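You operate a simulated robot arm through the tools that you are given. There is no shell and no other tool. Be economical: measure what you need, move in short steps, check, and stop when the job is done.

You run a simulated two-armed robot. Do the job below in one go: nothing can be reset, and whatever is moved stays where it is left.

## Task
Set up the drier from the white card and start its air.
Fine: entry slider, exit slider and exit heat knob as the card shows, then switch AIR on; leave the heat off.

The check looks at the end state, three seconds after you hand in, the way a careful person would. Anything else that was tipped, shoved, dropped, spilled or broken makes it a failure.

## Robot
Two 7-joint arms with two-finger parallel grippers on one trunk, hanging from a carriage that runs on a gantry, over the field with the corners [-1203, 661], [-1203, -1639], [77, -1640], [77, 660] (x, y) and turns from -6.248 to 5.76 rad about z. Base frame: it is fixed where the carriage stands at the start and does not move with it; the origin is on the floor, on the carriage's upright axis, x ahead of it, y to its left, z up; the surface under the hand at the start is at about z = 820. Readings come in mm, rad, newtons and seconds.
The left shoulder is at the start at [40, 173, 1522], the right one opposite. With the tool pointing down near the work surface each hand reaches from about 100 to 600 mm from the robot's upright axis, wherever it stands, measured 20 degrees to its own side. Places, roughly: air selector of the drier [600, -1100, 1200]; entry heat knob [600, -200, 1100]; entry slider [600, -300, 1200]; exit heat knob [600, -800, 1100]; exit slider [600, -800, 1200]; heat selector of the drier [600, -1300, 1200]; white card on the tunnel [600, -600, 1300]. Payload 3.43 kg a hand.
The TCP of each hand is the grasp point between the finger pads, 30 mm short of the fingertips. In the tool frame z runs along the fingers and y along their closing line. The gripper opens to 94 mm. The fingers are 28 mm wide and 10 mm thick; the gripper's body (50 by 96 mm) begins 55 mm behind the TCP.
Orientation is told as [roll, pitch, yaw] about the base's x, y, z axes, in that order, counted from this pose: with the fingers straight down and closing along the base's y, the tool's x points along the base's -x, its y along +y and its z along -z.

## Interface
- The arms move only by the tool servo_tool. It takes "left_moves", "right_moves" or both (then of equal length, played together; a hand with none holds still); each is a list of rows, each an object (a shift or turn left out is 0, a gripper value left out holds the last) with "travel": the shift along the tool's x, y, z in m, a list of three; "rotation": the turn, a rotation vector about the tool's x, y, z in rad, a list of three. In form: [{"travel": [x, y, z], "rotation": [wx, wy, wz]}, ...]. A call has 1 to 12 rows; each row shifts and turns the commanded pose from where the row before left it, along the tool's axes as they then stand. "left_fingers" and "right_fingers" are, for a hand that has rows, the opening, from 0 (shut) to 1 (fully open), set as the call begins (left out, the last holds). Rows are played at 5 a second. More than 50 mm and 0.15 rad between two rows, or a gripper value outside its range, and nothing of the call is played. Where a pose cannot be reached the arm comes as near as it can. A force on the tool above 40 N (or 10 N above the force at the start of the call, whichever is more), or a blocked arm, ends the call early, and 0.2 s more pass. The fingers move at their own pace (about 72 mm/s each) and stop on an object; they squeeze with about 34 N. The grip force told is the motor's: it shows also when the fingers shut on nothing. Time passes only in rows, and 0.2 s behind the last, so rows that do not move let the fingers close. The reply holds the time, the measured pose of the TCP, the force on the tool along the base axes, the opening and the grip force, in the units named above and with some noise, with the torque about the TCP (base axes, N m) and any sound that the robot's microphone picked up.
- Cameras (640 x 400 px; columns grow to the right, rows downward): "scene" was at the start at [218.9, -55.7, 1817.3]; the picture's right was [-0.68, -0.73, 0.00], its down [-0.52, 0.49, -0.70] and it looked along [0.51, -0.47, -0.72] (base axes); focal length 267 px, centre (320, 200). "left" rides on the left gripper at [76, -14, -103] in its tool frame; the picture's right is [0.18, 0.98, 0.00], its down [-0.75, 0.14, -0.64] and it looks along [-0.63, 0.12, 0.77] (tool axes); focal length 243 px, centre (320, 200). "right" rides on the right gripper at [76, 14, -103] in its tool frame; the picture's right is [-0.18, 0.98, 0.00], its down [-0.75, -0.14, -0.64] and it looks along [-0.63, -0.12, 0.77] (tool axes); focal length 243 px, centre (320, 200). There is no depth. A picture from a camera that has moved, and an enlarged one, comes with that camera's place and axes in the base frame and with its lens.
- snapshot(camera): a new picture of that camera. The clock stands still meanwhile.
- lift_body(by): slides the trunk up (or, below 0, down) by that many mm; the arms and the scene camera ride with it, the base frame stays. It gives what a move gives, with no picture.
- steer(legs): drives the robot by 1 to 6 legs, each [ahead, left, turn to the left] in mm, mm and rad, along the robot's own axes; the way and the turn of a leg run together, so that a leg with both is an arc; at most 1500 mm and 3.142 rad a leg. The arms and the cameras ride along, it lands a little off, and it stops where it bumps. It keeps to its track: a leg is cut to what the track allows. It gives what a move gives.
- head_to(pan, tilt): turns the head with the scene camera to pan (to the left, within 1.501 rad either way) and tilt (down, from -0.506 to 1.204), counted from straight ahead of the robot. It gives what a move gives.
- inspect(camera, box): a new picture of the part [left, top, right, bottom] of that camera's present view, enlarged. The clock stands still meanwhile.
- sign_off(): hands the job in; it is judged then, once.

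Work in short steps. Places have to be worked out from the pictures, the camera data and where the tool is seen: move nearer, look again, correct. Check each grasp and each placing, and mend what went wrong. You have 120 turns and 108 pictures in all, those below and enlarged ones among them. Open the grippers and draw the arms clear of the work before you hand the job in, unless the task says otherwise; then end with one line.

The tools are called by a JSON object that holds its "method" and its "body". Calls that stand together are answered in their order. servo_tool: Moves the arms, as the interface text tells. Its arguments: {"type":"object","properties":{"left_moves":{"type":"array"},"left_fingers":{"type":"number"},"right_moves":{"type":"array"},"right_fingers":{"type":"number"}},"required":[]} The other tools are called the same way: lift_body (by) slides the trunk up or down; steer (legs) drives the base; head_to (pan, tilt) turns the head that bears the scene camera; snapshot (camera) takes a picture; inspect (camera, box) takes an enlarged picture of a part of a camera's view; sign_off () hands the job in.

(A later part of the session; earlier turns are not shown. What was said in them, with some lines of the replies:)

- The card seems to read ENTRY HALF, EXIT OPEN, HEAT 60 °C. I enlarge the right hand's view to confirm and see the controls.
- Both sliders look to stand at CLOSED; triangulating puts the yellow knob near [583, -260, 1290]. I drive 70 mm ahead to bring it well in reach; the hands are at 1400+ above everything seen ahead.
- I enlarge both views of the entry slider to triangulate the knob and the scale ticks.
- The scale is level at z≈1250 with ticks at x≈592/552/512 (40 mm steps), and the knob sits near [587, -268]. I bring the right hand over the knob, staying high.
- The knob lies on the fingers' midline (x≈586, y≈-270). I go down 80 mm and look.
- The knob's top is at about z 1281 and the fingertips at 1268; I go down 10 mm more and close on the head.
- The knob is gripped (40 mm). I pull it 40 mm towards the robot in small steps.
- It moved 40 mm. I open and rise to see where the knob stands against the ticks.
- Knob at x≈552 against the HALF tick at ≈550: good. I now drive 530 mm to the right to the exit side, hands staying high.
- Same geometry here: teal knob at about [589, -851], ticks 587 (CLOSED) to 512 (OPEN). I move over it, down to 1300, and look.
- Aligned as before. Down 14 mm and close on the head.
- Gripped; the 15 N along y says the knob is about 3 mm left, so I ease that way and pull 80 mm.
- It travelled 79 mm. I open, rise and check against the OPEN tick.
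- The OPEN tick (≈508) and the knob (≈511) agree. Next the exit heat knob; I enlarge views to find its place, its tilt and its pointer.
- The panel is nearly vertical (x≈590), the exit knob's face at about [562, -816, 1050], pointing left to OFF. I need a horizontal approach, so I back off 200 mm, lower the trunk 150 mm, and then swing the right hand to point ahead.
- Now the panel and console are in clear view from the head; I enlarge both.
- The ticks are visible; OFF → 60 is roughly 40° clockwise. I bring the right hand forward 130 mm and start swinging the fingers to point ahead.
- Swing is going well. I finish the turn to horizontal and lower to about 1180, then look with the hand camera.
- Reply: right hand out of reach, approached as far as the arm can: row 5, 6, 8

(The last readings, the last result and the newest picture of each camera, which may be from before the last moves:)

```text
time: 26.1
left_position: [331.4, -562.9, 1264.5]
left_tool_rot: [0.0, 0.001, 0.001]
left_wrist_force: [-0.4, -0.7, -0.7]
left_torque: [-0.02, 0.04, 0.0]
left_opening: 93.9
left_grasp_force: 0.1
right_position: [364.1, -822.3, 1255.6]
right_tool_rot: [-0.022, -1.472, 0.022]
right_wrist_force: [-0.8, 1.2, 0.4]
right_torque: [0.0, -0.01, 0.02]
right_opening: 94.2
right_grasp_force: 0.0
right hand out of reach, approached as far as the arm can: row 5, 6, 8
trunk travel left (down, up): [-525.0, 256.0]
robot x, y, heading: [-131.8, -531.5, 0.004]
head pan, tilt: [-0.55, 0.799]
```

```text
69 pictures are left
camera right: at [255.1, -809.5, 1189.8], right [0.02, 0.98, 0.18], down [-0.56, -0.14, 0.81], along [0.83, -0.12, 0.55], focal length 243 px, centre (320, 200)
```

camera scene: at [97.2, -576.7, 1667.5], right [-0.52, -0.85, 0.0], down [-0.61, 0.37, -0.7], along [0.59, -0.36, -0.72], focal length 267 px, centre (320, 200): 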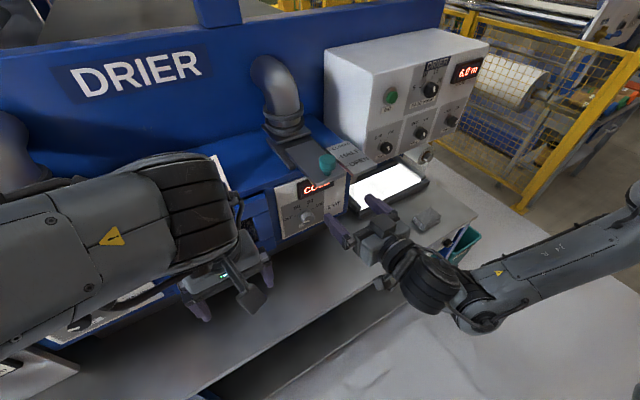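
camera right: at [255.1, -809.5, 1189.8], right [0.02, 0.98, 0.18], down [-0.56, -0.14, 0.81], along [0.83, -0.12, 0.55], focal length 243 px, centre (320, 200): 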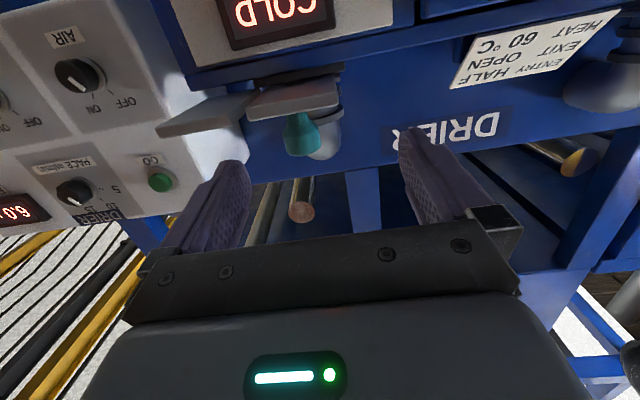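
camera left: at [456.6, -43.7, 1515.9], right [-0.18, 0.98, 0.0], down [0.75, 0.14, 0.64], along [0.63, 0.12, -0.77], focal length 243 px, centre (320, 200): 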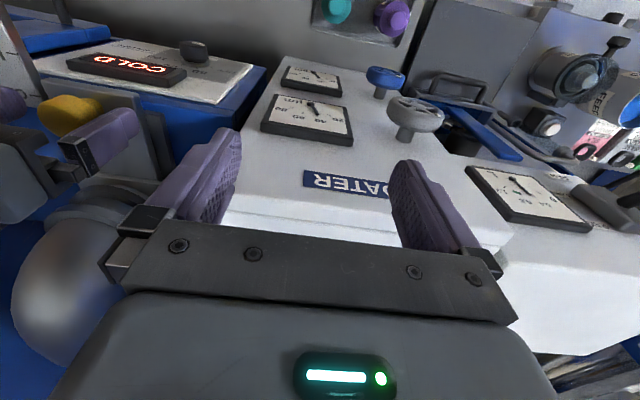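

The arm reconfigured and lagged; I let it settle with a few idle rows.

{"method": "servo_tool", "body": {"right_moves": [{"travel": [0, 0, 0]}, {"travel": [0, 0, 0]}, {"travel": [0, 0, 0]}, {"travel": [0, 0, 0]}]}}

{"method": "snapshot", "body": {"camera": "right"}}

```text
time: 27.1
left_position: [330.6, -561.7, 1264.4]
left_tool_rot: [-0.001, 0.0, 0.002]
left_wrist_force: [0.6, 0.1, 0.6]
left_torque: [0.02, 0.01, -0.03]
left_opening: 93.7
left_grasp_force: 0.1
right_position: [364.3, -823.3, 1255.9]
right_tool_rot: [-0.003, -1.471, 0.003]
right_wrist_force: [0.1, -0.2, 0.3]
right_torque: [0.0, -0.01, -0.01]
right_opening: 93.9
right_grasp_force: 0.1
trunk travel left (down, up): [-525.0, 256.0]
robot x, y, heading: [-132.3, -533.1, 0.003]
head pan, tilt: [-0.55, 0.799]
```

```text
68 pictures are left
camera right: at [255.4, -809.5, 1190.5], right [0.02, 0.98, 0.18], down [-0.57, -0.14, 0.81], along [0.82, -0.12, 0.55], focal length 243 px, centre (320, 200)
```

right: 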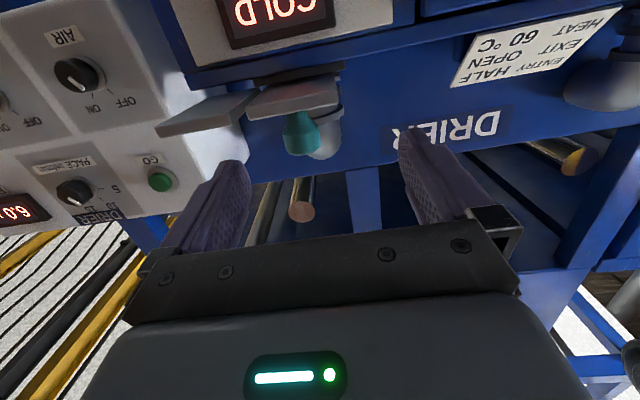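

The commanded pose is nearly level (pitch -1.47) at z 1256; the table is at ≈820. I lower the whole trunk 200 mm to bring the hand to knob height; both hands are clear of the drier's front.

{"method": "lift_body", "body": {"by": -200}}

{"method": "snapshot", "body": {"camera": "right"}}

{"method": "snapshot", "body": {"camera": "scene"}}

```text
time: 29.2
left_position: [330.9, -562.7, 1061.9]
left_tool_rot: [0.0, 0.0, 0.003]
left_wrist_force: [-0.4, 0.0, -0.1]
left_torque: [0.02, 0.01, 0.0]
left_opening: 94.3
left_grasp_force: 0.0
right_position: [365.1, -823.9, 1055.9]
right_tool_rot: [-0.003, -1.473, 0.001]
right_wrist_force: [0.0, 0.3, 0.5]
right_torque: [0.0, 0.02, -0.03]
right_opening: 94.0
right_grasp_force: 0.1
trunk travel left (down, up): [-325.0, 456.0]
robot x, y, heading: [-131.4, -534.8, 0.005]
head pan, tilt: [-0.55, 0.799]
```

```text
67 pictures are left
camera right: at [255.5, -809.6, 990.6], right [0.02, 0.98, 0.18], down [-0.57, -0.14, 0.81], along [0.82, -0.12, 0.55], focal length 243 px, centre (320, 200)
```

right: 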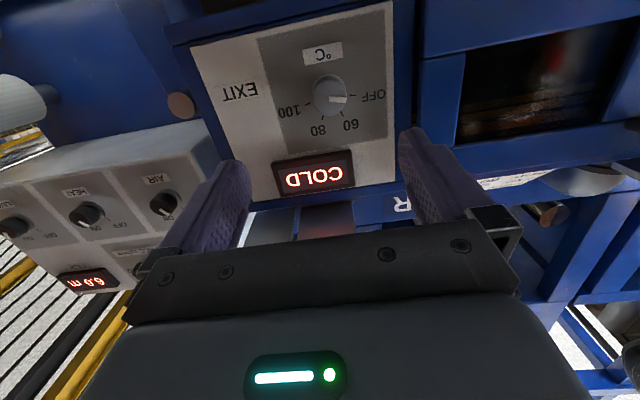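

```text
66 pictures are left
camera scene: at [97.3, -576.9, 1467.6], right [-0.52, -0.85, 0.0], down [-0.61, 0.37, -0.7], along [0.59, -0.36, -0.72], focal length 267 px, centre (320, 200)
```

scene: 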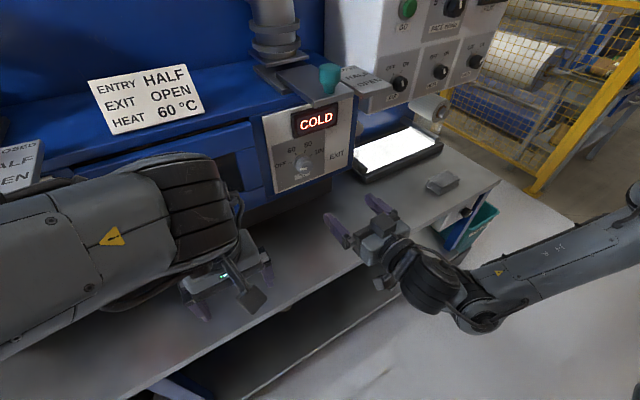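

Excellent view. I enlarge the knob in both pictures to read the tick angles and its place.

{"method": "inspect", "body": {"camera": "right", "box": [250, 30, 410, 150]}}

{"method": "inspect", "body": {"camera": "scene", "box": [255, 90, 365, 200]}}

```text
3.33 times, centred on (330, 90) of right
camera zoom: at [255.5, -809.6, 990.6], right [0.02, 0.98, 0.18], down [-0.57, -0.14, 0.81], along [0.82, -0.12, 0.55], focal length 809 px, centre (287, 567)
```

zoom: 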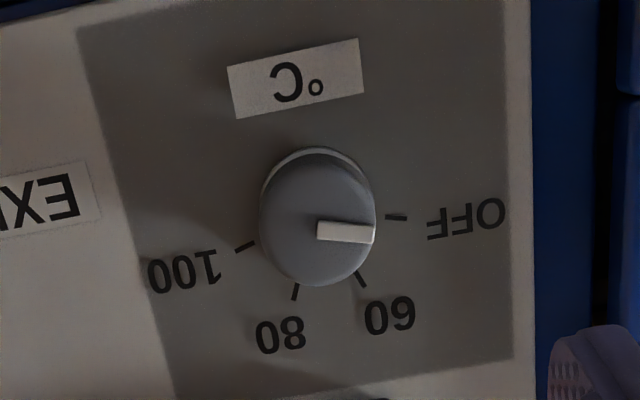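

```text
3.64 times, centred on (310, 145) of scene
camera zoom: at [97.3, -576.9, 1467.6], right [-0.52, -0.85, 0.0], down [-0.61, 0.37, -0.7], along [0.59, -0.36, -0.72], focal length 970 px, centre (356, 400)
```

zoom: 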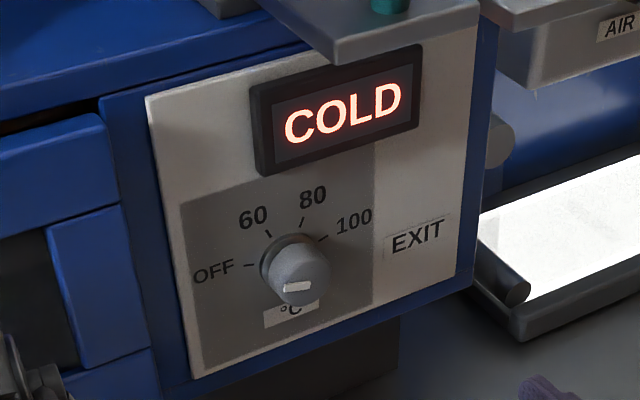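

Knob axis: y≈-816.6, z≈1052.6, face at x≈559, Ø≈40; ticks at -75/-25/+25/+75°, pointer at OFF, so 60 is a 50° clockwise turn. I advance to x≈500, level the hand, and test the turn in free air.

{"method": "servo_tool", "body": {"right_moves": [{"travel": [-0.0035, 0.0023, 0.0449]}, {"travel": [-0.0035, 0.0023, 0.0449]}, {"travel": [-0.0035, 0.0023, 0.0449]}, {"rotation": [0, -0.1, 0]}, {"travel": [0, 0, 0]}]}}

{"method": "servo_tool", "body": {"right_moves": [{"rotation": [0, 0, 0.14]}, {"rotation": [0, 0, 0.14]}, {"rotation": [0, 0, 0.14]}, {"rotation": [0, 0, 0.14]}, {"rotation": [0, 0, 0.14]}, {"rotation": [0, 0, 0.14]}, {"rotation": [0, 0, 0.06]}, {"travel": [0, 0, 0]}]}}

```text
time: 30.4
left_position: [331.2, -562.4, 1064.4]
left_tool_rot: [-0.001, -0.001, 0.002]
left_wrist_force: [0.5, 0.0, 0.1]
left_torque: [0.0, 0.04, -0.02]
left_opening: 94.0
left_grasp_force: 0.0
right_position: [499.4, -817.3, 1054.3]
right_tool_rot: [-3.005, -1.567, 3.007]
right_wrist_force: [0.3, -0.4, 0.7]
right_torque: [-0.02, 0.03, 0.03]
right_opening: 93.8
right_grasp_force: 0.2
trunk travel left (down, up): [-325.0, 456.0]
robot x, y, heading: [-132.3, -534.2, -0.003]
head pan, tilt: [-0.55, 0.799]
```

```text
time: 32.2
left_position: [331.0, -562.2, 1063.9]
left_tool_rot: [0.002, 0.001, 0.002]
left_wrist_force: [-0.4, -0.1, -0.4]
left_torque: [0.01, 0.0, 0.03]
left_opening: 94.0
left_grasp_force: 0.0
right_position: [499.0, -816.8, 1054.1]
right_tool_rot: [1.575, -0.67, -1.572]
right_wrist_force: [-0.3, -0.6, 0.2]
right_torque: [-0.01, 0.01, -0.02]
right_opening: 94.3
right_grasp_force: 0.1
trunk travel left (down, up): [-325.0, 456.0]
robot x, y, heading: [-131.7, -535.3, 0.003]
head pan, tilt: [-0.55, 0.799]
```

The turn is reachable. I turn back, and advance so the fingertips straddle the knob, tips ~12 mm short of the panel.

{"method": "servo_tool", "body": {"right_moves": [{"rotation": [0, 0, -0.14]}, {"rotation": [0, 0, -0.14]}, {"rotation": [0, 0, -0.14]}, {"rotation": [0, 0, -0.14]}, {"rotation": [0, 0, -0.14]}, {"rotation": [0, 0, -0.14]}, {"rotation": [0, 0, -0.06]}, {"travel": [0.0015, 0, 0.015]}, {"travel": [0, 0, 0.015]}, {"travel": [0, 0, 0]}]}}

{"method": "snapshot", "body": {"camera": "right"}}

{"method": "inspect", "body": {"camera": "scene", "box": [240, 80, 380, 210]}}

```text
time: 34.4
left_position: [329.4, -562.3, 1061.6]
left_tool_rot: [-0.001, 0.001, 0.001]
left_wrist_force: [0.2, 0.1, -0.1]
left_torque: [0.01, -0.01, 0.02]
left_opening: 93.8
left_grasp_force: 0.1
right_position: [530.5, -815.5, 1052.4]
right_tool_rot: [-2.865, -1.568, 2.865]
right_wrist_force: [0.3, -0.6, -0.1]
right_torque: [0.02, 0.0, 0.01]
right_opening: 94.3
right_grasp_force: 0.1
trunk travel left (down, up): [-325.0, 456.0]
robot x, y, heading: [-137.9, -533.5, 0.001]
head pan, tilt: [-0.55, 0.799]
```

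```text
63 pictures are left
camera right: at [427.6, -802.4, 975.5], right [0.0, 0.98, 0.18], down [-0.64, -0.14, 0.75], along [0.77, -0.12, 0.63], focal length 243 px, centre (320, 200)
```

right: 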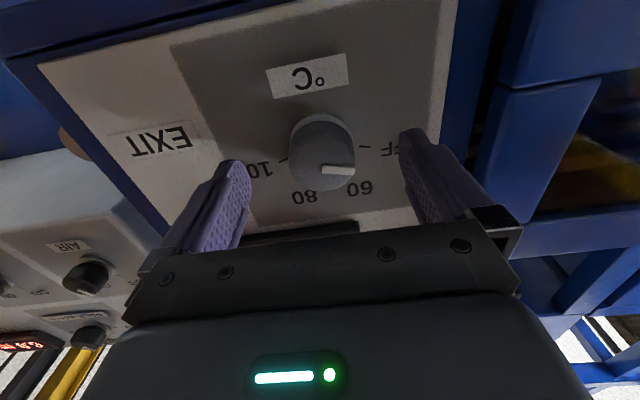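

```text
3.08 times, centred on (310, 145) of scene
camera zoom: at [97.1, -576.9, 1467.4], right [-0.52, -0.85, 0.0], down [-0.61, 0.37, -0.7], along [0.59, -0.36, -0.72], focal length 821 px, centre (351, 369)
```

zoom: 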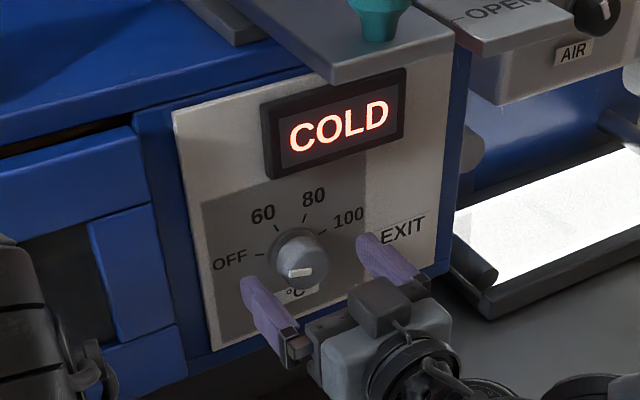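

Centred on the knob within a couple of mm. I advance 17 mm, then close.

{"method": "servo_tool", "body": {"right_moves": [{"travel": [-0.001, -0.0005, 0.009]}, {"travel": [0, 0, 0.008]}, {"travel": [0, 0, 0]}]}}

{"method": "servo_tool", "body": {"right_moves": [{"travel": [0, 0, 0]}, {"travel": [0, 0, 0]}, {"travel": [0, 0, 0]}, {"travel": [0, 0, 0]}], "right_fingers": 0.3}}

{"method": "snapshot", "body": {"camera": "right"}}

```text
time: 35.2
left_position: [330.5, -562.3, 1063.4]
left_tool_rot: [0.001, 0.0, 0.003]
left_wrist_force: [0.1, -0.4, 0.5]
left_torque: [0.0, -0.03, 0.0]
left_opening: 94.0
left_grasp_force: 0.1
right_position: [545.5, -816.9, 1052.9]
right_tool_rot: [-2.985, -1.568, 2.987]
right_wrist_force: [-0.7, -0.8, 0.2]
right_torque: [-0.04, -0.01, 0.0]
right_opening: 94.1
right_grasp_force: 0.0
trunk travel left (down, up): [-325.0, 456.0]
robot x, y, heading: [-131.9, -533.3, 0.004]
head pan, tilt: [-0.55, 0.799]
```

```text
time: 36.2
left_position: [330.7, -561.6, 1064.2]
left_tool_rot: [0.0, -0.001, 0.003]
left_wrist_force: [-0.1, 0.8, -0.5]
left_torque: [0.01, 0.02, -0.01]
left_opening: 94.0
left_grasp_force: 0.1
right_position: [546.3, -815.3, 1053.1]
right_tool_rot: [2.886, -1.569, -2.884]
right_wrist_force: [1.4, 5.6, -1.2]
right_torque: [-0.01, 0.13, -0.21]
right_opening: 41.9
right_grasp_force: 44.6
trunk travel left (down, up): [-325.0, 456.0]
robot x, y, heading: [-127.7, -533.8, 0.004]
head pan, tilt: [-0.55, 0.799]
```

```text
61 pictures are left
camera right: at [444.2, -801.3, 976.5], right [0.0, 0.98, 0.18], down [-0.64, -0.14, 0.75], along [0.77, -0.12, 0.63], focal length 243 px, centre (320, 200)
```

right: 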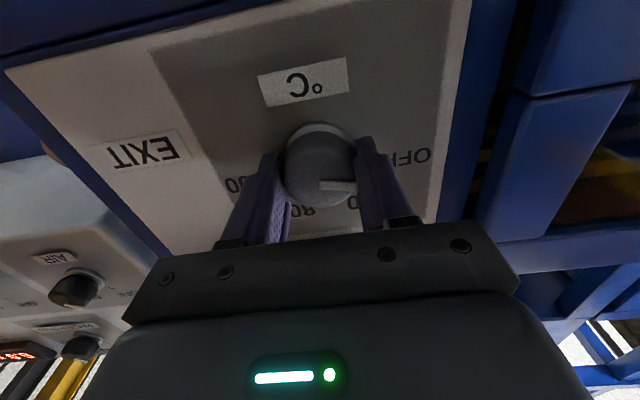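

Gripped at 42 mm. I turn 50° (0.873 rad) clockwise.

{"method": "servo_tool", "body": {"right_moves": [{"travel": [0, 0.001, 0]}, {"rotation": [0, 0, 0.1]}, {"rotation": [0, 0, 0.1]}, {"rotation": [0, 0, 0.1]}, {"rotation": [0, 0, 0.1]}, {"rotation": [0, 0, 0.1]}, {"rotation": [0, 0, 0.1]}, {"rotation": [0, 0, 0.1]}, {"rotation": [0, 0, 0.1]}, {"rotation": [0, 0, 0.073]}, {"travel": [0, 0, 0]}, {"travel": [0, 0, 0]}]}}

{"method": "snapshot", "body": {"camera": "right"}}

{"method": "inspect", "body": {"camera": "scene", "box": [240, 80, 380, 210]}}

```text
time: 38.8
left_position: [331.3, -562.2, 1063.8]
left_tool_rot: [0.0, 0.002, 0.001]
left_wrist_force: [-0.2, -0.8, 0.5]
left_torque: [0.01, -0.02, 0.03]
left_opening: 94.0
left_grasp_force: 0.0
right_position: [547.7, -815.5, 1052.8]
right_tool_rot: [1.574, -0.699, -1.571]
right_wrist_force: [1.5, 1.2, -4.7]
right_torque: [0.02, -0.05, -1.14]
right_opening: 41.7
right_grasp_force: 45.5
trunk travel left (down, up): [-325.0, 456.0]
robot x, y, heading: [-131.4, -534.6, 0.0]
head pan, tilt: [-0.55, 0.799]
```

```text
60 pictures are left
camera right: at [444.1, -748.7, 1014.4], right [0.0, 0.49, 0.87], down [-0.64, -0.67, 0.38], along [0.77, -0.56, 0.32], focal length 243 px, centre (320, 200)
```

right: 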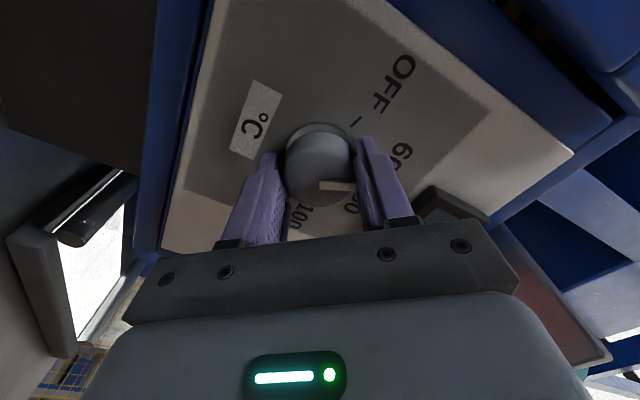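

```text
3.08 times, centred on (310, 145) of scene
camera zoom: at [97.0, -576.6, 1467.4], right [-0.52, -0.85, 0.0], down [-0.61, 0.37, -0.7], along [0.59, -0.36, -0.72], focal length 821 px, centre (351, 369)
```

zoom: 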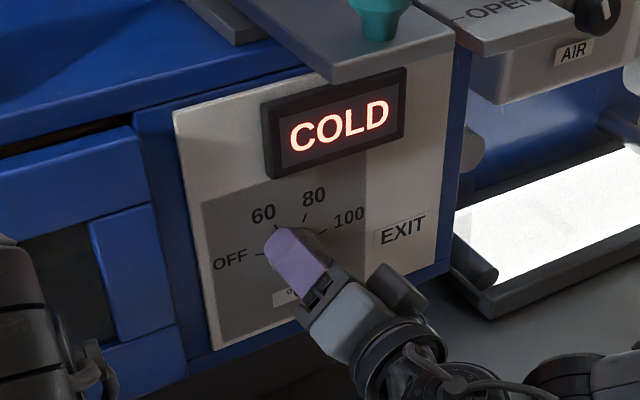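

The pointer turned with the hand and looks near 60. I open, back off and check.

{"method": "servo_tool", "body": {"right_moves": [{"travel": [0, 0, 0]}, {"travel": [0, 0, 0]}, {"travel": [0, 0, 0]}, {"travel": [0, 0, -0.03]}, {"travel": [0, 0, -0.04]}, {"travel": [0, 0, -0.045]}, {"rotation": [0, 0, -0.14]}, {"rotation": [0, 0, -0.14]}, {"rotation": [0, 0, -0.14]}, {"rotation": [0, 0, -0.14]}, {"rotation": [0, 0, -0.14]}, {"rotation": [0, 0, -0.14]}], "right_fingers": 1}}

{"method": "inspect", "body": {"camera": "right", "box": [230, 30, 430, 180]}}

{"method": "inspect", "body": {"camera": "scene", "box": [255, 90, 365, 200]}}

```text
time: 41.4
left_position: [331.1, -562.5, 1063.4]
left_tool_rot: [0.0, 0.0, 0.002]
left_wrist_force: [-0.2, -0.4, -0.2]
left_torque: [-0.02, -0.02, 0.0]
left_opening: 94.0
left_grasp_force: 0.0
right_position: [431.8, -816.3, 1053.4]
right_tool_rot: [1.65, -1.54, -1.648]
right_wrist_force: [0.4, 0.4, 0.5]
right_torque: [-0.05, 0.01, -0.07]
right_opening: 93.9
right_grasp_force: 0.0
trunk travel left (down, up): [-325.0, 456.0]
robot x, y, heading: [-133.7, -531.6, -0.001]
head pan, tilt: [-0.55, 0.799]
```

```text
2.67 times, centred on (330, 105) of right
camera zoom: at [329.9, -799.9, 977.2], right [0.0, 0.98, 0.21], down [-0.64, -0.16, 0.75], along [0.77, -0.14, 0.63], focal length 647 px, centre (293, 453)
```

zoom: 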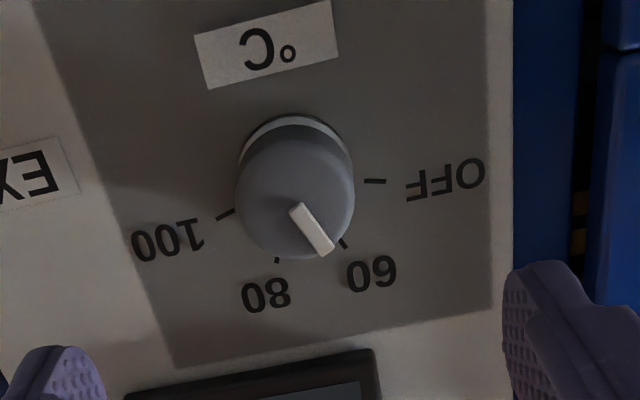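

```text
3.64 times, centred on (310, 145) of scene
camera zoom: at [97.2, -576.8, 1467.5], right [-0.52, -0.85, 0.0], down [-0.61, 0.37, -0.7], along [0.59, -0.36, -0.72], focal length 970 px, centre (356, 400)
```

zoom: 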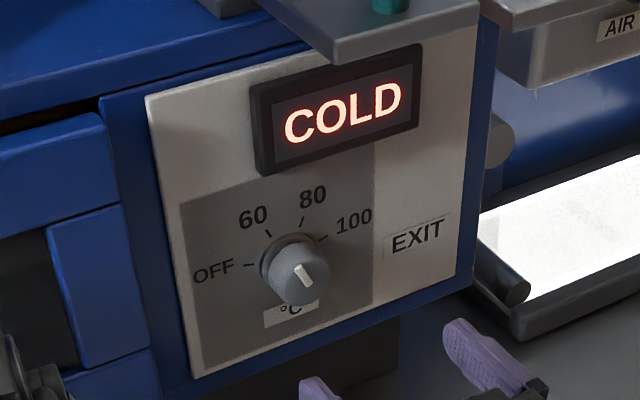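

The pointer is close to 60; I enlarge more to judge the exact angle.

{"method": "inspect", "body": {"camera": "right", "box": [295, 65, 375, 125]}}

{"method": "inspect", "body": {"camera": "scene", "box": [310, 20, 500, 200]}}

```text
6.67 times, centred on (335, 95) of right
camera zoom: at [329.9, -799.9, 977.2], right [0.0, 0.98, 0.21], down [-0.64, -0.16, 0.75], along [0.77, -0.14, 0.63], focal length 1618 px, centre (220, 900)
```

zoom: 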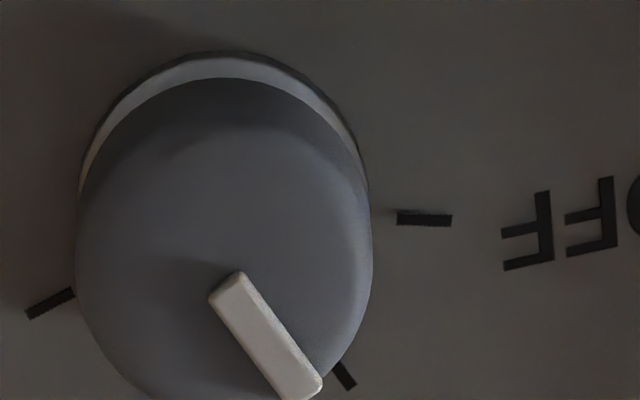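

```text
2.22 times, centred on (405, 110) of scene
camera zoom: at [97.2, -576.8, 1467.5], right [-0.52, -0.85, 0.0], down [-0.61, 0.37, -0.7], along [0.59, -0.36, -0.72], focal length 593 px, centre (131, 400)
```

zoom: 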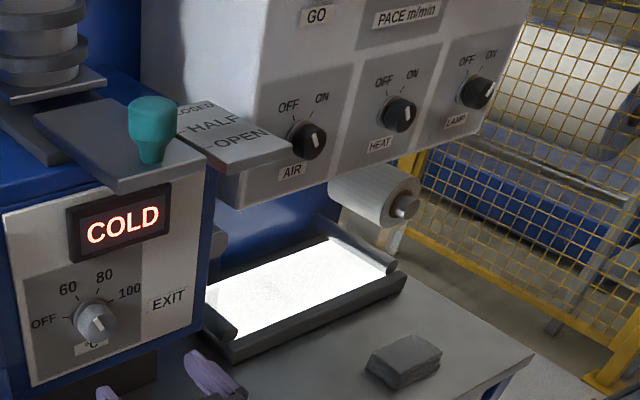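

Pointer and 60 tick are parallel within ~3°: good. The AIR selector triangulates to about [586, -1112, 1181]. Before driving right I look that way to see that the outstretched right elbow has room.

{"method": "head_to", "body": {"pan": -1.4, "tilt": 0.4}}

{"method": "snapshot", "body": {"camera": "scene"}}

```text
time: 42.6
left_position: [330.3, -561.2, 1064.3]
left_tool_rot: [0.001, 0.0, 0.002]
left_wrist_force: [0.8, 0.4, -0.4]
left_torque: [-0.01, 0.03, 0.01]
left_opening: 94.1
left_grasp_force: 0.1
right_position: [432.4, -816.1, 1052.7]
right_tool_rot: [1.64, -1.538, -1.638]
right_wrist_force: [0.9, -0.5, 0.3]
right_torque: [-0.03, 0.02, -0.03]
right_opening: 94.0
right_grasp_force: 0.1
trunk travel left (down, up): [-325.0, 456.0]
robot x, y, heading: [-131.7, -533.5, 0.001]
head pan, tilt: [-1.4, 0.4]
```

```text
54 pictures are left
camera scene: at [44.4, -626.0, 1502.6], right [-0.98, -0.17, 0.0], down [-0.07, 0.38, -0.92], along [0.16, -0.91, -0.39], focal length 267 px, centre (320, 200)
```

scene: 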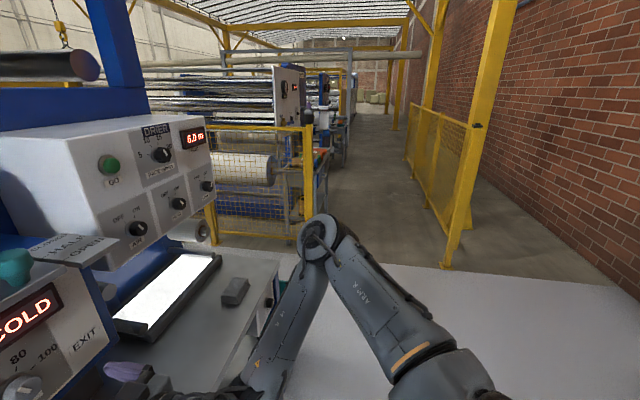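

Clear floor on that side. I raise the trunk 125 mm and drive 290 mm to the right, hand staying in front of the sign and sliders.

{"method": "lift_body", "body": {"by": 125}}

{"method": "steer", "body": {"legs": [[0, -290, 0]]}}

{"method": "head_to", "body": {"pan": -0.5, "tilt": 0.7}}

{"method": "snapshot", "body": {"camera": "right"}}

{"method": "snapshot", "body": {"camera": "scene"}}

```text
time: 44.1
left_position: [329.8, -562.5, 1189.9]
left_tool_rot: [0.001, -0.001, 0.002]
left_wrist_force: [0.8, 0.1, 0.8]
left_torque: [-0.04, 0.01, 0.01]
left_opening: 94.0
left_grasp_force: 0.0
right_position: [431.1, -815.9, 1177.7]
right_tool_rot: [1.636, -1.537, -1.633]
right_wrist_force: [0.3, -0.2, -0.2]
right_torque: [-0.05, 0.0, 0.02]
right_opening: 93.8
right_grasp_force: 0.1
trunk travel left (down, up): [-450.0, 331.0]
robot x, y, heading: [-132.2, -532.6, 0.005]
head pan, tilt: [-1.4, 0.4]
```

```text
time: 46.1
left_position: [331.1, -853.0, 1187.6]
left_tool_rot: [-0.002, 0.001, 0.0]
left_wrist_force: [-0.8, 0.0, 0.2]
left_torque: [0.02, 0.01, 0.02]
left_opening: 93.9
left_grasp_force: 0.0
right_position: [431.0, -1108.0, 1179.2]
right_tool_rot: [1.638, -1.538, -1.643]
right_wrist_force: [0.3, 0.3, 0.1]
right_torque: [0.03, -0.03, 0.02]
right_opening: 94.1
right_grasp_force: 0.1
trunk travel left (down, up): [-450.0, 331.0]
robot x, y, heading: [-131.7, -822.6, -0.002]
head pan, tilt: [-1.4, 0.4]
```

```text
time: 47.4
left_position: [330.3, -852.8, 1187.4]
left_tool_rot: [-0.001, -0.001, -0.001]
left_wrist_force: [0.7, -0.2, -0.3]
left_torque: [0.0, -0.01, -0.03]
left_opening: 94.0
left_grasp_force: 0.0
right_position: [431.4, -1106.6, 1177.9]
right_tool_rot: [1.637, -1.536, -1.639]
right_wrist_force: [-1.0, -0.6, 0.5]
right_torque: [-0.01, 0.0, -0.02]
right_opening: 94.2
right_grasp_force: 0.1
trunk travel left (down, up): [-450.0, 331.0]
robot x, y, heading: [-131.8, -826.6, -0.002]
head pan, tilt: [-0.499, 0.7]
```

```text
53 pictures are left
camera right: at [329.2, -1090.7, 1102.2], right [0.0, 0.98, 0.22], down [-0.64, -0.16, 0.75], along [0.77, -0.14, 0.63], focal length 243 px, centre (320, 200)
```

right: 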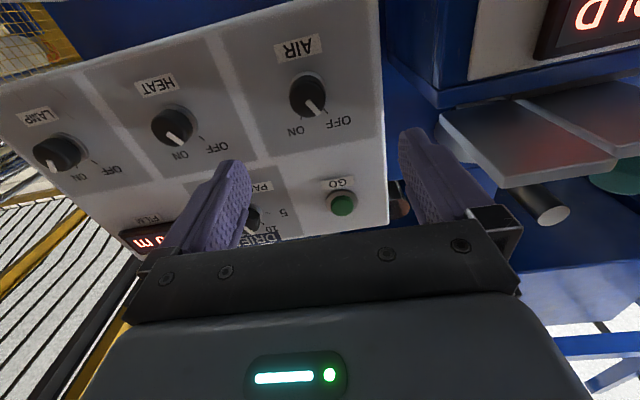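

```text
52 pictures are left
camera scene: at [102.9, -865.8, 1600.8], right [-0.48, -0.88, 0.0], down [-0.56, 0.31, -0.77], along [0.67, -0.37, -0.64], focal length 267 px, centre (320, 200)
```

scene: 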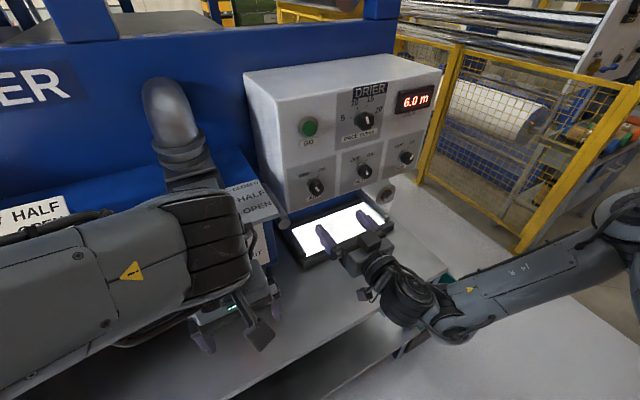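

{"method": "inspect", "body": {"camera": "right", "box": [250, 20, 410, 150]}}

{"method": "inspect", "body": {"camera": "scene", "box": [280, 130, 440, 230]}}

```text
3.08 times, centred on (330, 85) of right
camera zoom: at [329.2, -1090.7, 1102.2], right [0.0, 0.98, 0.22], down [-0.64, -0.16, 0.75], along [0.77, -0.14, 0.63], focal length 746 px, centre (289, 554)
```

zoom: 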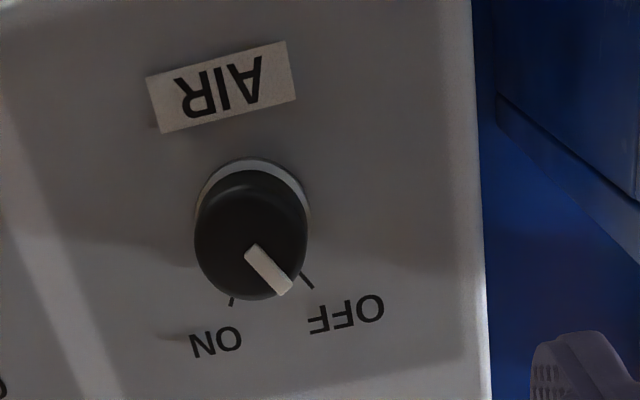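

```text
4.00 times, centred on (360, 180) of scene
camera zoom: at [102.9, -865.8, 1600.8], right [-0.48, -0.88, 0.0], down [-0.56, 0.31, -0.77], along [0.67, -0.37, -0.64], focal length 1067 px, centre (160, 280)
```

zoom: 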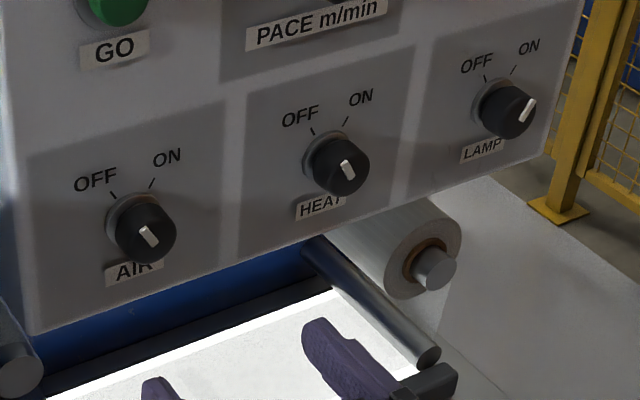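

AIR and HEAT both stand at OFF. The AIR knob: axis y≈-1123, z≈1177, face x≈579, panel x≈609; OFF/ON at about ∓30°, so a ~60° clockwise turn. I align in front of it, pre-turn the hand -0.3 rad.

{"method": "servo_tool", "body": {"right_moves": [{"travel": [0, -0.0053, 0.033]}, {"travel": [0, -0.0053, 0.033]}, {"travel": [0.001, -0.0053, 0.033]}, {"rotation": [0, 0, -0.15]}, {"rotation": [0, 0, -0.15]}, {"travel": [0, 0, 0]}]}}

{"method": "snapshot", "body": {"camera": "right"}}

{"method": "snapshot", "body": {"camera": "scene"}}

```text
time: 48.8
left_position: [330.8, -853.2, 1188.4]
left_tool_rot: [0.0, -0.001, -0.002]
left_wrist_force: [0.5, 0.3, -0.5]
left_torque: [0.01, 0.0, -0.04]
left_opening: 94.1
left_grasp_force: 0.1
right_position: [531.1, -1122.7, 1176.8]
right_tool_rot: [-1.581, -1.303, 1.576]
right_wrist_force: [0.6, -0.8, -0.1]
right_torque: [-0.04, 0.02, -0.04]
right_opening: 94.1
right_grasp_force: 0.1
trunk travel left (down, up): [-450.0, 331.0]
robot x, y, heading: [-131.7, -825.4, 0.0]
head pan, tilt: [-0.499, 0.7]
```

```text
49 pictures are left
camera right: at [428.4, -1129.5, 1099.4], right [0.0, 1.0, -0.08], down [-0.64, 0.07, 0.76], along [0.77, 0.05, 0.64], focal length 243 px, centre (320, 200)
```

right: 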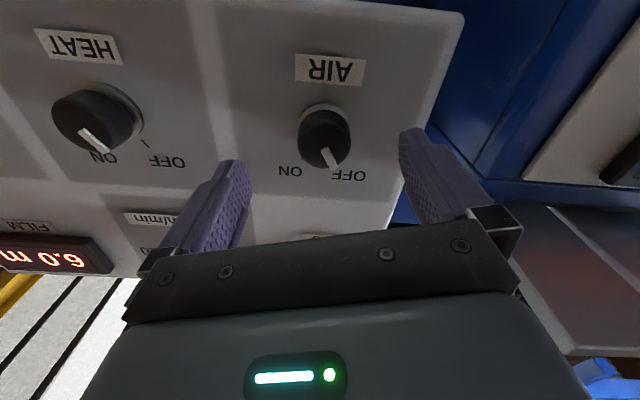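

```text
48 pictures are left
camera scene: at [102.9, -865.7, 1600.7], right [-0.48, -0.88, 0.0], down [-0.57, 0.31, -0.76], along [0.67, -0.37, -0.64], focal length 267 px, centre (320, 200)
```

scene: 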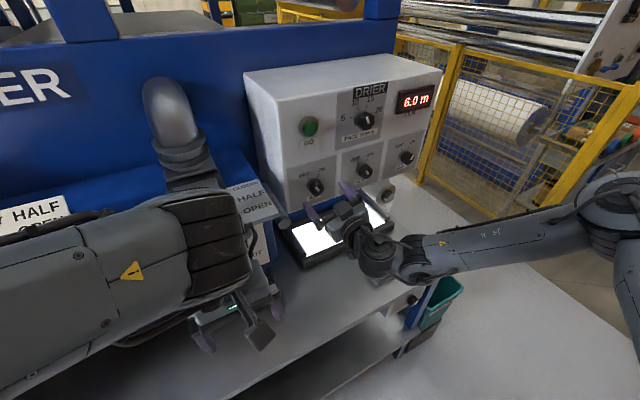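

Centred. I advance 33 mm (tips ~15 mm short of the panel) and close.

{"method": "servo_tool", "body": {"right_moves": [{"travel": [0, 0, 0.017]}, {"travel": [0, 0, 0.016]}, {"travel": [0, 0, 0]}]}}

{"method": "servo_tool", "body": {"right_moves": [{"travel": [0, 0, 0]}, {"travel": [0, 0, 0]}, {"travel": [0, 0, 0]}, {"travel": [0, 0, 0]}], "right_fingers": 0.3}}

{"method": "snapshot", "body": {"camera": "right"}}

```text
time: 49.5
left_position: [330.7, -854.2, 1188.5]
left_tool_rot: [0.001, -0.001, -0.001]
left_wrist_force: [0.6, 0.3, 0.9]
left_torque: [0.0, 0.02, 0.01]
left_opening: 93.9
left_grasp_force: 0.0
right_position: [563.6, -1123.2, 1176.5]
right_tool_rot: [-1.578, -1.304, 1.578]
right_wrist_force: [-0.2, -0.2, 0.5]
right_torque: [0.01, -0.02, -0.03]
right_opening: 94.0
right_grasp_force: 0.1
trunk travel left (down, up): [-450.0, 331.0]
robot x, y, heading: [-136.0, -823.5, 0.002]
head pan, tilt: [-0.499, 0.7]
```

```text
time: 50.5
left_position: [330.3, -851.0, 1188.2]
left_tool_rot: [-0.001, -0.001, -0.001]
left_wrist_force: [-0.1, 0.1, -0.1]
left_torque: [0.03, 0.01, 0.0]
left_opening: 94.3
left_grasp_force: 0.0
right_position: [565.3, -1120.3, 1176.1]
right_tool_rot: [-1.578, -1.305, 1.579]
right_wrist_force: [1.1, 9.5, -0.5]
right_torque: [-0.03, 0.26, 0.33]
right_opening: 36.8
right_grasp_force: 45.0
trunk travel left (down, up): [-450.0, 331.0]
robot x, y, heading: [-132.7, -822.0, -0.005]
head pan, tilt: [-0.499, 0.7]
```

```text
47 pictures are left
camera right: at [461.7, -1126.9, 1099.2], right [0.0, 1.0, -0.08], down [-0.64, 0.06, 0.76], along [0.77, 0.05, 0.64], focal length 243 px, centre (320, 200)
```

right: 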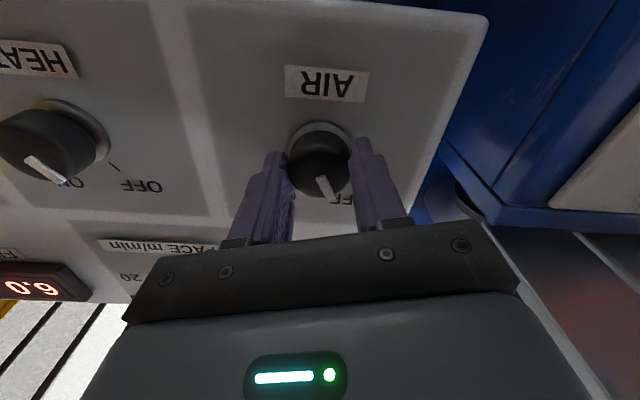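

Gripped (37 mm). I ease 2 mm along y and turn about 1.03 rad clockwise.

{"method": "servo_tool", "body": {"right_moves": [{"travel": [0, 0.002, 0]}, {"rotation": [0, 0, 0.1]}, {"rotation": [0, 0, 0.1]}, {"rotation": [0, 0, 0.1]}, {"rotation": [0, 0, 0.1]}, {"rotation": [0, 0, 0.1]}, {"rotation": [0, 0, 0.11]}, {"rotation": [0, 0, 0.11]}, {"rotation": [0, 0, 0.11]}, {"rotation": [0, 0, 0.1]}, {"rotation": [0, 0, 0.1]}, {"travel": [0, 0, 0]}]}}

{"method": "snapshot", "body": {"camera": "right"}}

```text
time: 53.1
left_position: [330.8, -852.5, 1189.3]
left_tool_rot: [0.0, 0.002, 0.0]
left_wrist_force: [-0.7, -0.1, 1.1]
left_torque: [0.01, 0.03, -0.07]
left_opening: 94.0
left_grasp_force: 0.0
right_position: [564.3, -1119.7, 1175.7]
right_tool_rot: [1.576, -0.806, -1.572]
right_wrist_force: [1.6, 10.6, 4.9]
right_torque: [-0.75, -0.19, -0.32]
right_opening: 36.9
right_grasp_force: 44.5
trunk travel left (down, up): [-450.0, 331.0]
robot x, y, heading: [-133.9, -825.6, 0.001]
head pan, tilt: [-0.499, 0.7]
```

```text
46 pictures are left
camera right: at [461.7, -1057.2, 1131.3], right [0.0, 0.58, 0.81], down [-0.64, -0.62, 0.44], along [0.77, -0.52, 0.38], focal length 243 px, centre (320, 200)
```

right: 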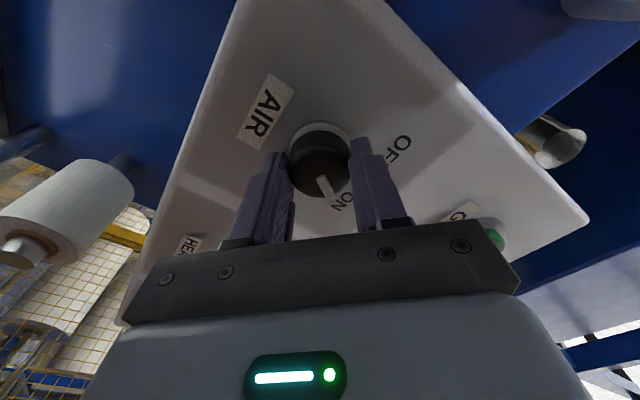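

It turned with the hand. I release, back off 120 mm and look.

{"method": "servo_tool", "body": {"right_moves": [{"travel": [0, 0, 0]}, {"travel": [0, 0, 0]}, {"travel": [0, 0, 0]}, {"travel": [0, 0, -0.04]}, {"travel": [0, 0, -0.04]}, {"travel": [0, 0, -0.045]}, {"rotation": [0, 0, -0.14]}, {"rotation": [0, 0, -0.14]}, {"rotation": [0, 0, -0.14]}, {"rotation": [0, 0, -0.14]}, {"rotation": [0, 0, -0.14]}], "right_fingers": 1}}

{"method": "inspect", "body": {"camera": "right", "box": [240, 20, 420, 150]}}

{"method": "inspect", "body": {"camera": "scene", "box": [280, 130, 440, 230]}}

```text
time: 55.5
left_position: [332.5, -852.8, 1187.4]
left_tool_rot: [-0.001, 0.0, -0.002]
left_wrist_force: [0.9, -0.1, -0.1]
left_torque: [0.0, -0.01, 0.02]
left_opening: 94.1
left_grasp_force: 0.1
right_position: [438.8, -1121.3, 1176.0]
right_tool_rot: [1.604, -1.508, -1.607]
right_wrist_force: [0.6, 0.0, 1.2]
right_torque: [-0.01, -0.01, 0.01]
right_opening: 93.8
right_grasp_force: 0.1
trunk travel left (down, up): [-450.0, 331.0]
robot x, y, heading: [-128.8, -824.4, -0.004]
head pan, tilt: [-0.499, 0.7]
```

```text
3.08 times, centred on (330, 85) of right
camera zoom: at [336.0, -1102.2, 1100.6], right [0.0, 0.97, 0.24], down [-0.64, -0.19, 0.74], along [0.77, -0.16, 0.62], focal length 746 px, centre (289, 554)
```

zoom: 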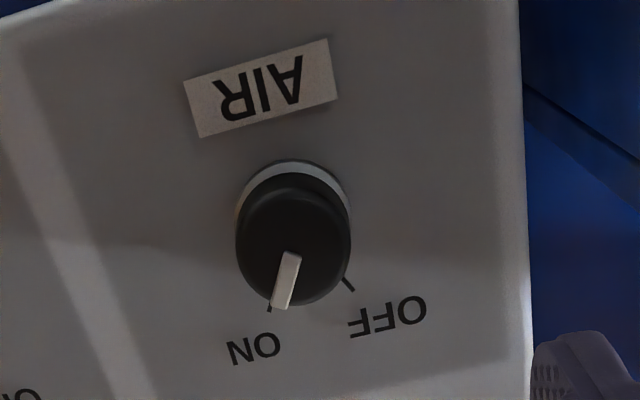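

```text
4.00 times, centred on (360, 180) of scene
camera zoom: at [102.9, -865.7, 1600.7], right [-0.48, -0.88, 0.0], down [-0.57, 0.31, -0.76], along [0.67, -0.37, -0.64], focal length 1067 px, centre (160, 280)
```

zoom: 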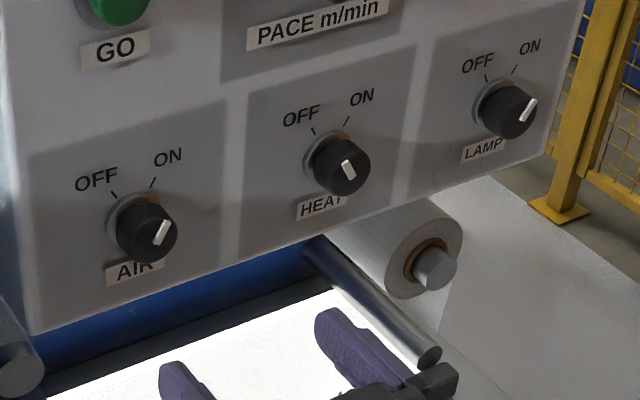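

AIR now points to ON, like the lamp's ON; HEAT stays OFF. I back away 120 mm and take a last look over sliders and heat knob.

{"method": "steer", "body": {"legs": [[-120, 0, 0], [0, 330, 0]]}}

{"method": "head_to", "body": {"pan": -0.2, "tilt": 0.55}}

{"method": "snapshot", "body": {"camera": "scene"}}

```text
time: 58.6
left_position: [210.7, -521.1, 1189.5]
left_tool_rot: [0.001, -0.001, -0.002]
left_wrist_force: [-0.5, 0.4, 0.2]
left_torque: [0.03, 0.0, 0.03]
left_opening: 93.8
left_grasp_force: 0.3
right_position: [319.5, -789.7, 1175.6]
right_tool_rot: [1.608, -1.509, -1.612]
right_wrist_force: [0.1, 0.0, -0.2]
right_torque: [-0.03, 0.03, -0.01]
right_opening: 94.2
right_grasp_force: 0.0
trunk travel left (down, up): [-450.0, 331.0]
robot x, y, heading: [-255.0, -490.7, -0.005]
head pan, tilt: [-0.499, 0.7]
```

```text
time: 59.4
left_position: [210.9, -522.7, 1188.5]
left_tool_rot: [0.0, 0.001, -0.004]
left_wrist_force: [0.4, -0.4, 0.6]
left_torque: [0.02, 0.01, 0.01]
left_opening: 94.2
left_grasp_force: 0.1
right_position: [319.0, -790.3, 1176.5]
right_tool_rot: [1.606, -1.509, -1.611]
right_wrist_force: [-0.4, 0.7, -0.3]
right_torque: [-0.02, 0.01, 0.0]
right_opening: 94.1
right_grasp_force: 0.1
trunk travel left (down, up): [-450.0, 331.0]
robot x, y, heading: [-250.2, -493.7, -0.005]
head pan, tilt: [-0.201, 0.55]
```

```text
43 pictures are left
camera scene: at [-3.3, -511.2, 1613.8], right [-0.2, -0.98, 0.0], down [-0.51, 0.11, -0.85], along [0.83, -0.17, -0.52], focal length 267 px, centre (320, 200)
```

scene: 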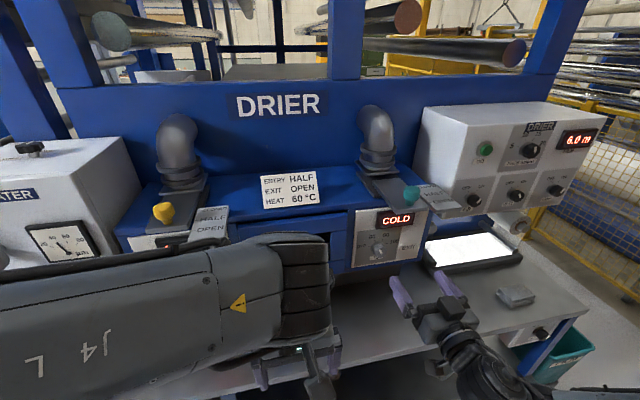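

{"method": "inspect", "body": {"camera": "scene", "box": [120, 160, 250, 250]}}

{"method": "inspect", "body": {"camera": "scene", "box": [340, 150, 500, 270]}}

```text
4.44 times, centred on (185, 205) of scene
camera zoom: at [-3.3, -511.2, 1613.8], right [-0.2, -0.98, 0.0], down [-0.51, 0.11, -0.85], along [0.83, -0.17, -0.52], focal length 1185 px, centre (920, 178)
```

zoom: 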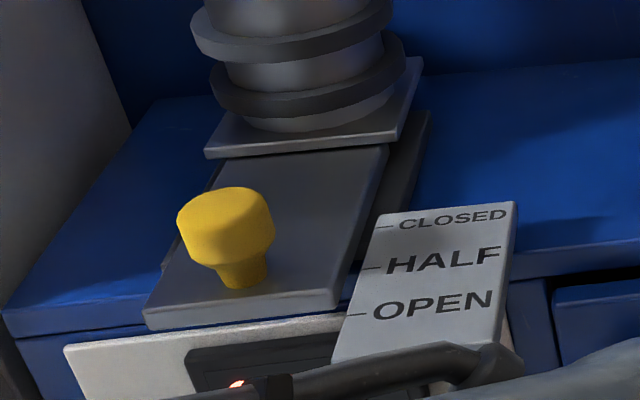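

```text
3.33 times, centred on (420, 210) of scene
camera zoom: at [-3.3, -511.2, 1613.8], right [-0.2, -0.98, 0.0], down [-0.51, 0.11, -0.85], along [0.83, -0.17, -0.52], focal length 889 px, centre (-13, 167)
```

zoom: 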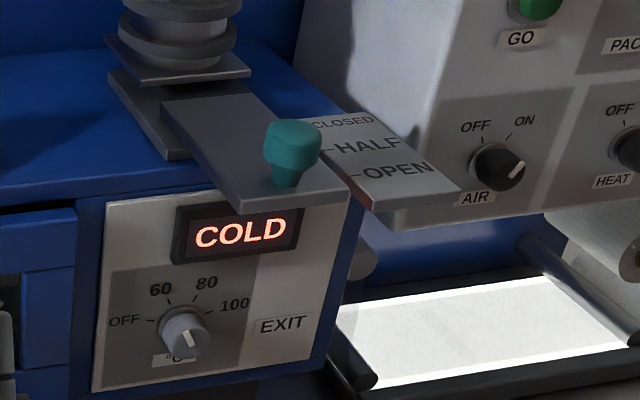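

Entry knob lines up with HALF, exit with OPEN, exit heat with 60, AIR is ON, HEAT is OFF; grippers are open and clear. I hand in.

{"method": "sign_off", "body": {}}

```text
The job is handed in.
```

The drier is set as the card shows: entry slider at HALF, exit slider at OPEN, exit heat knob at 60 °C. AIR is on and the heat selector is left off.
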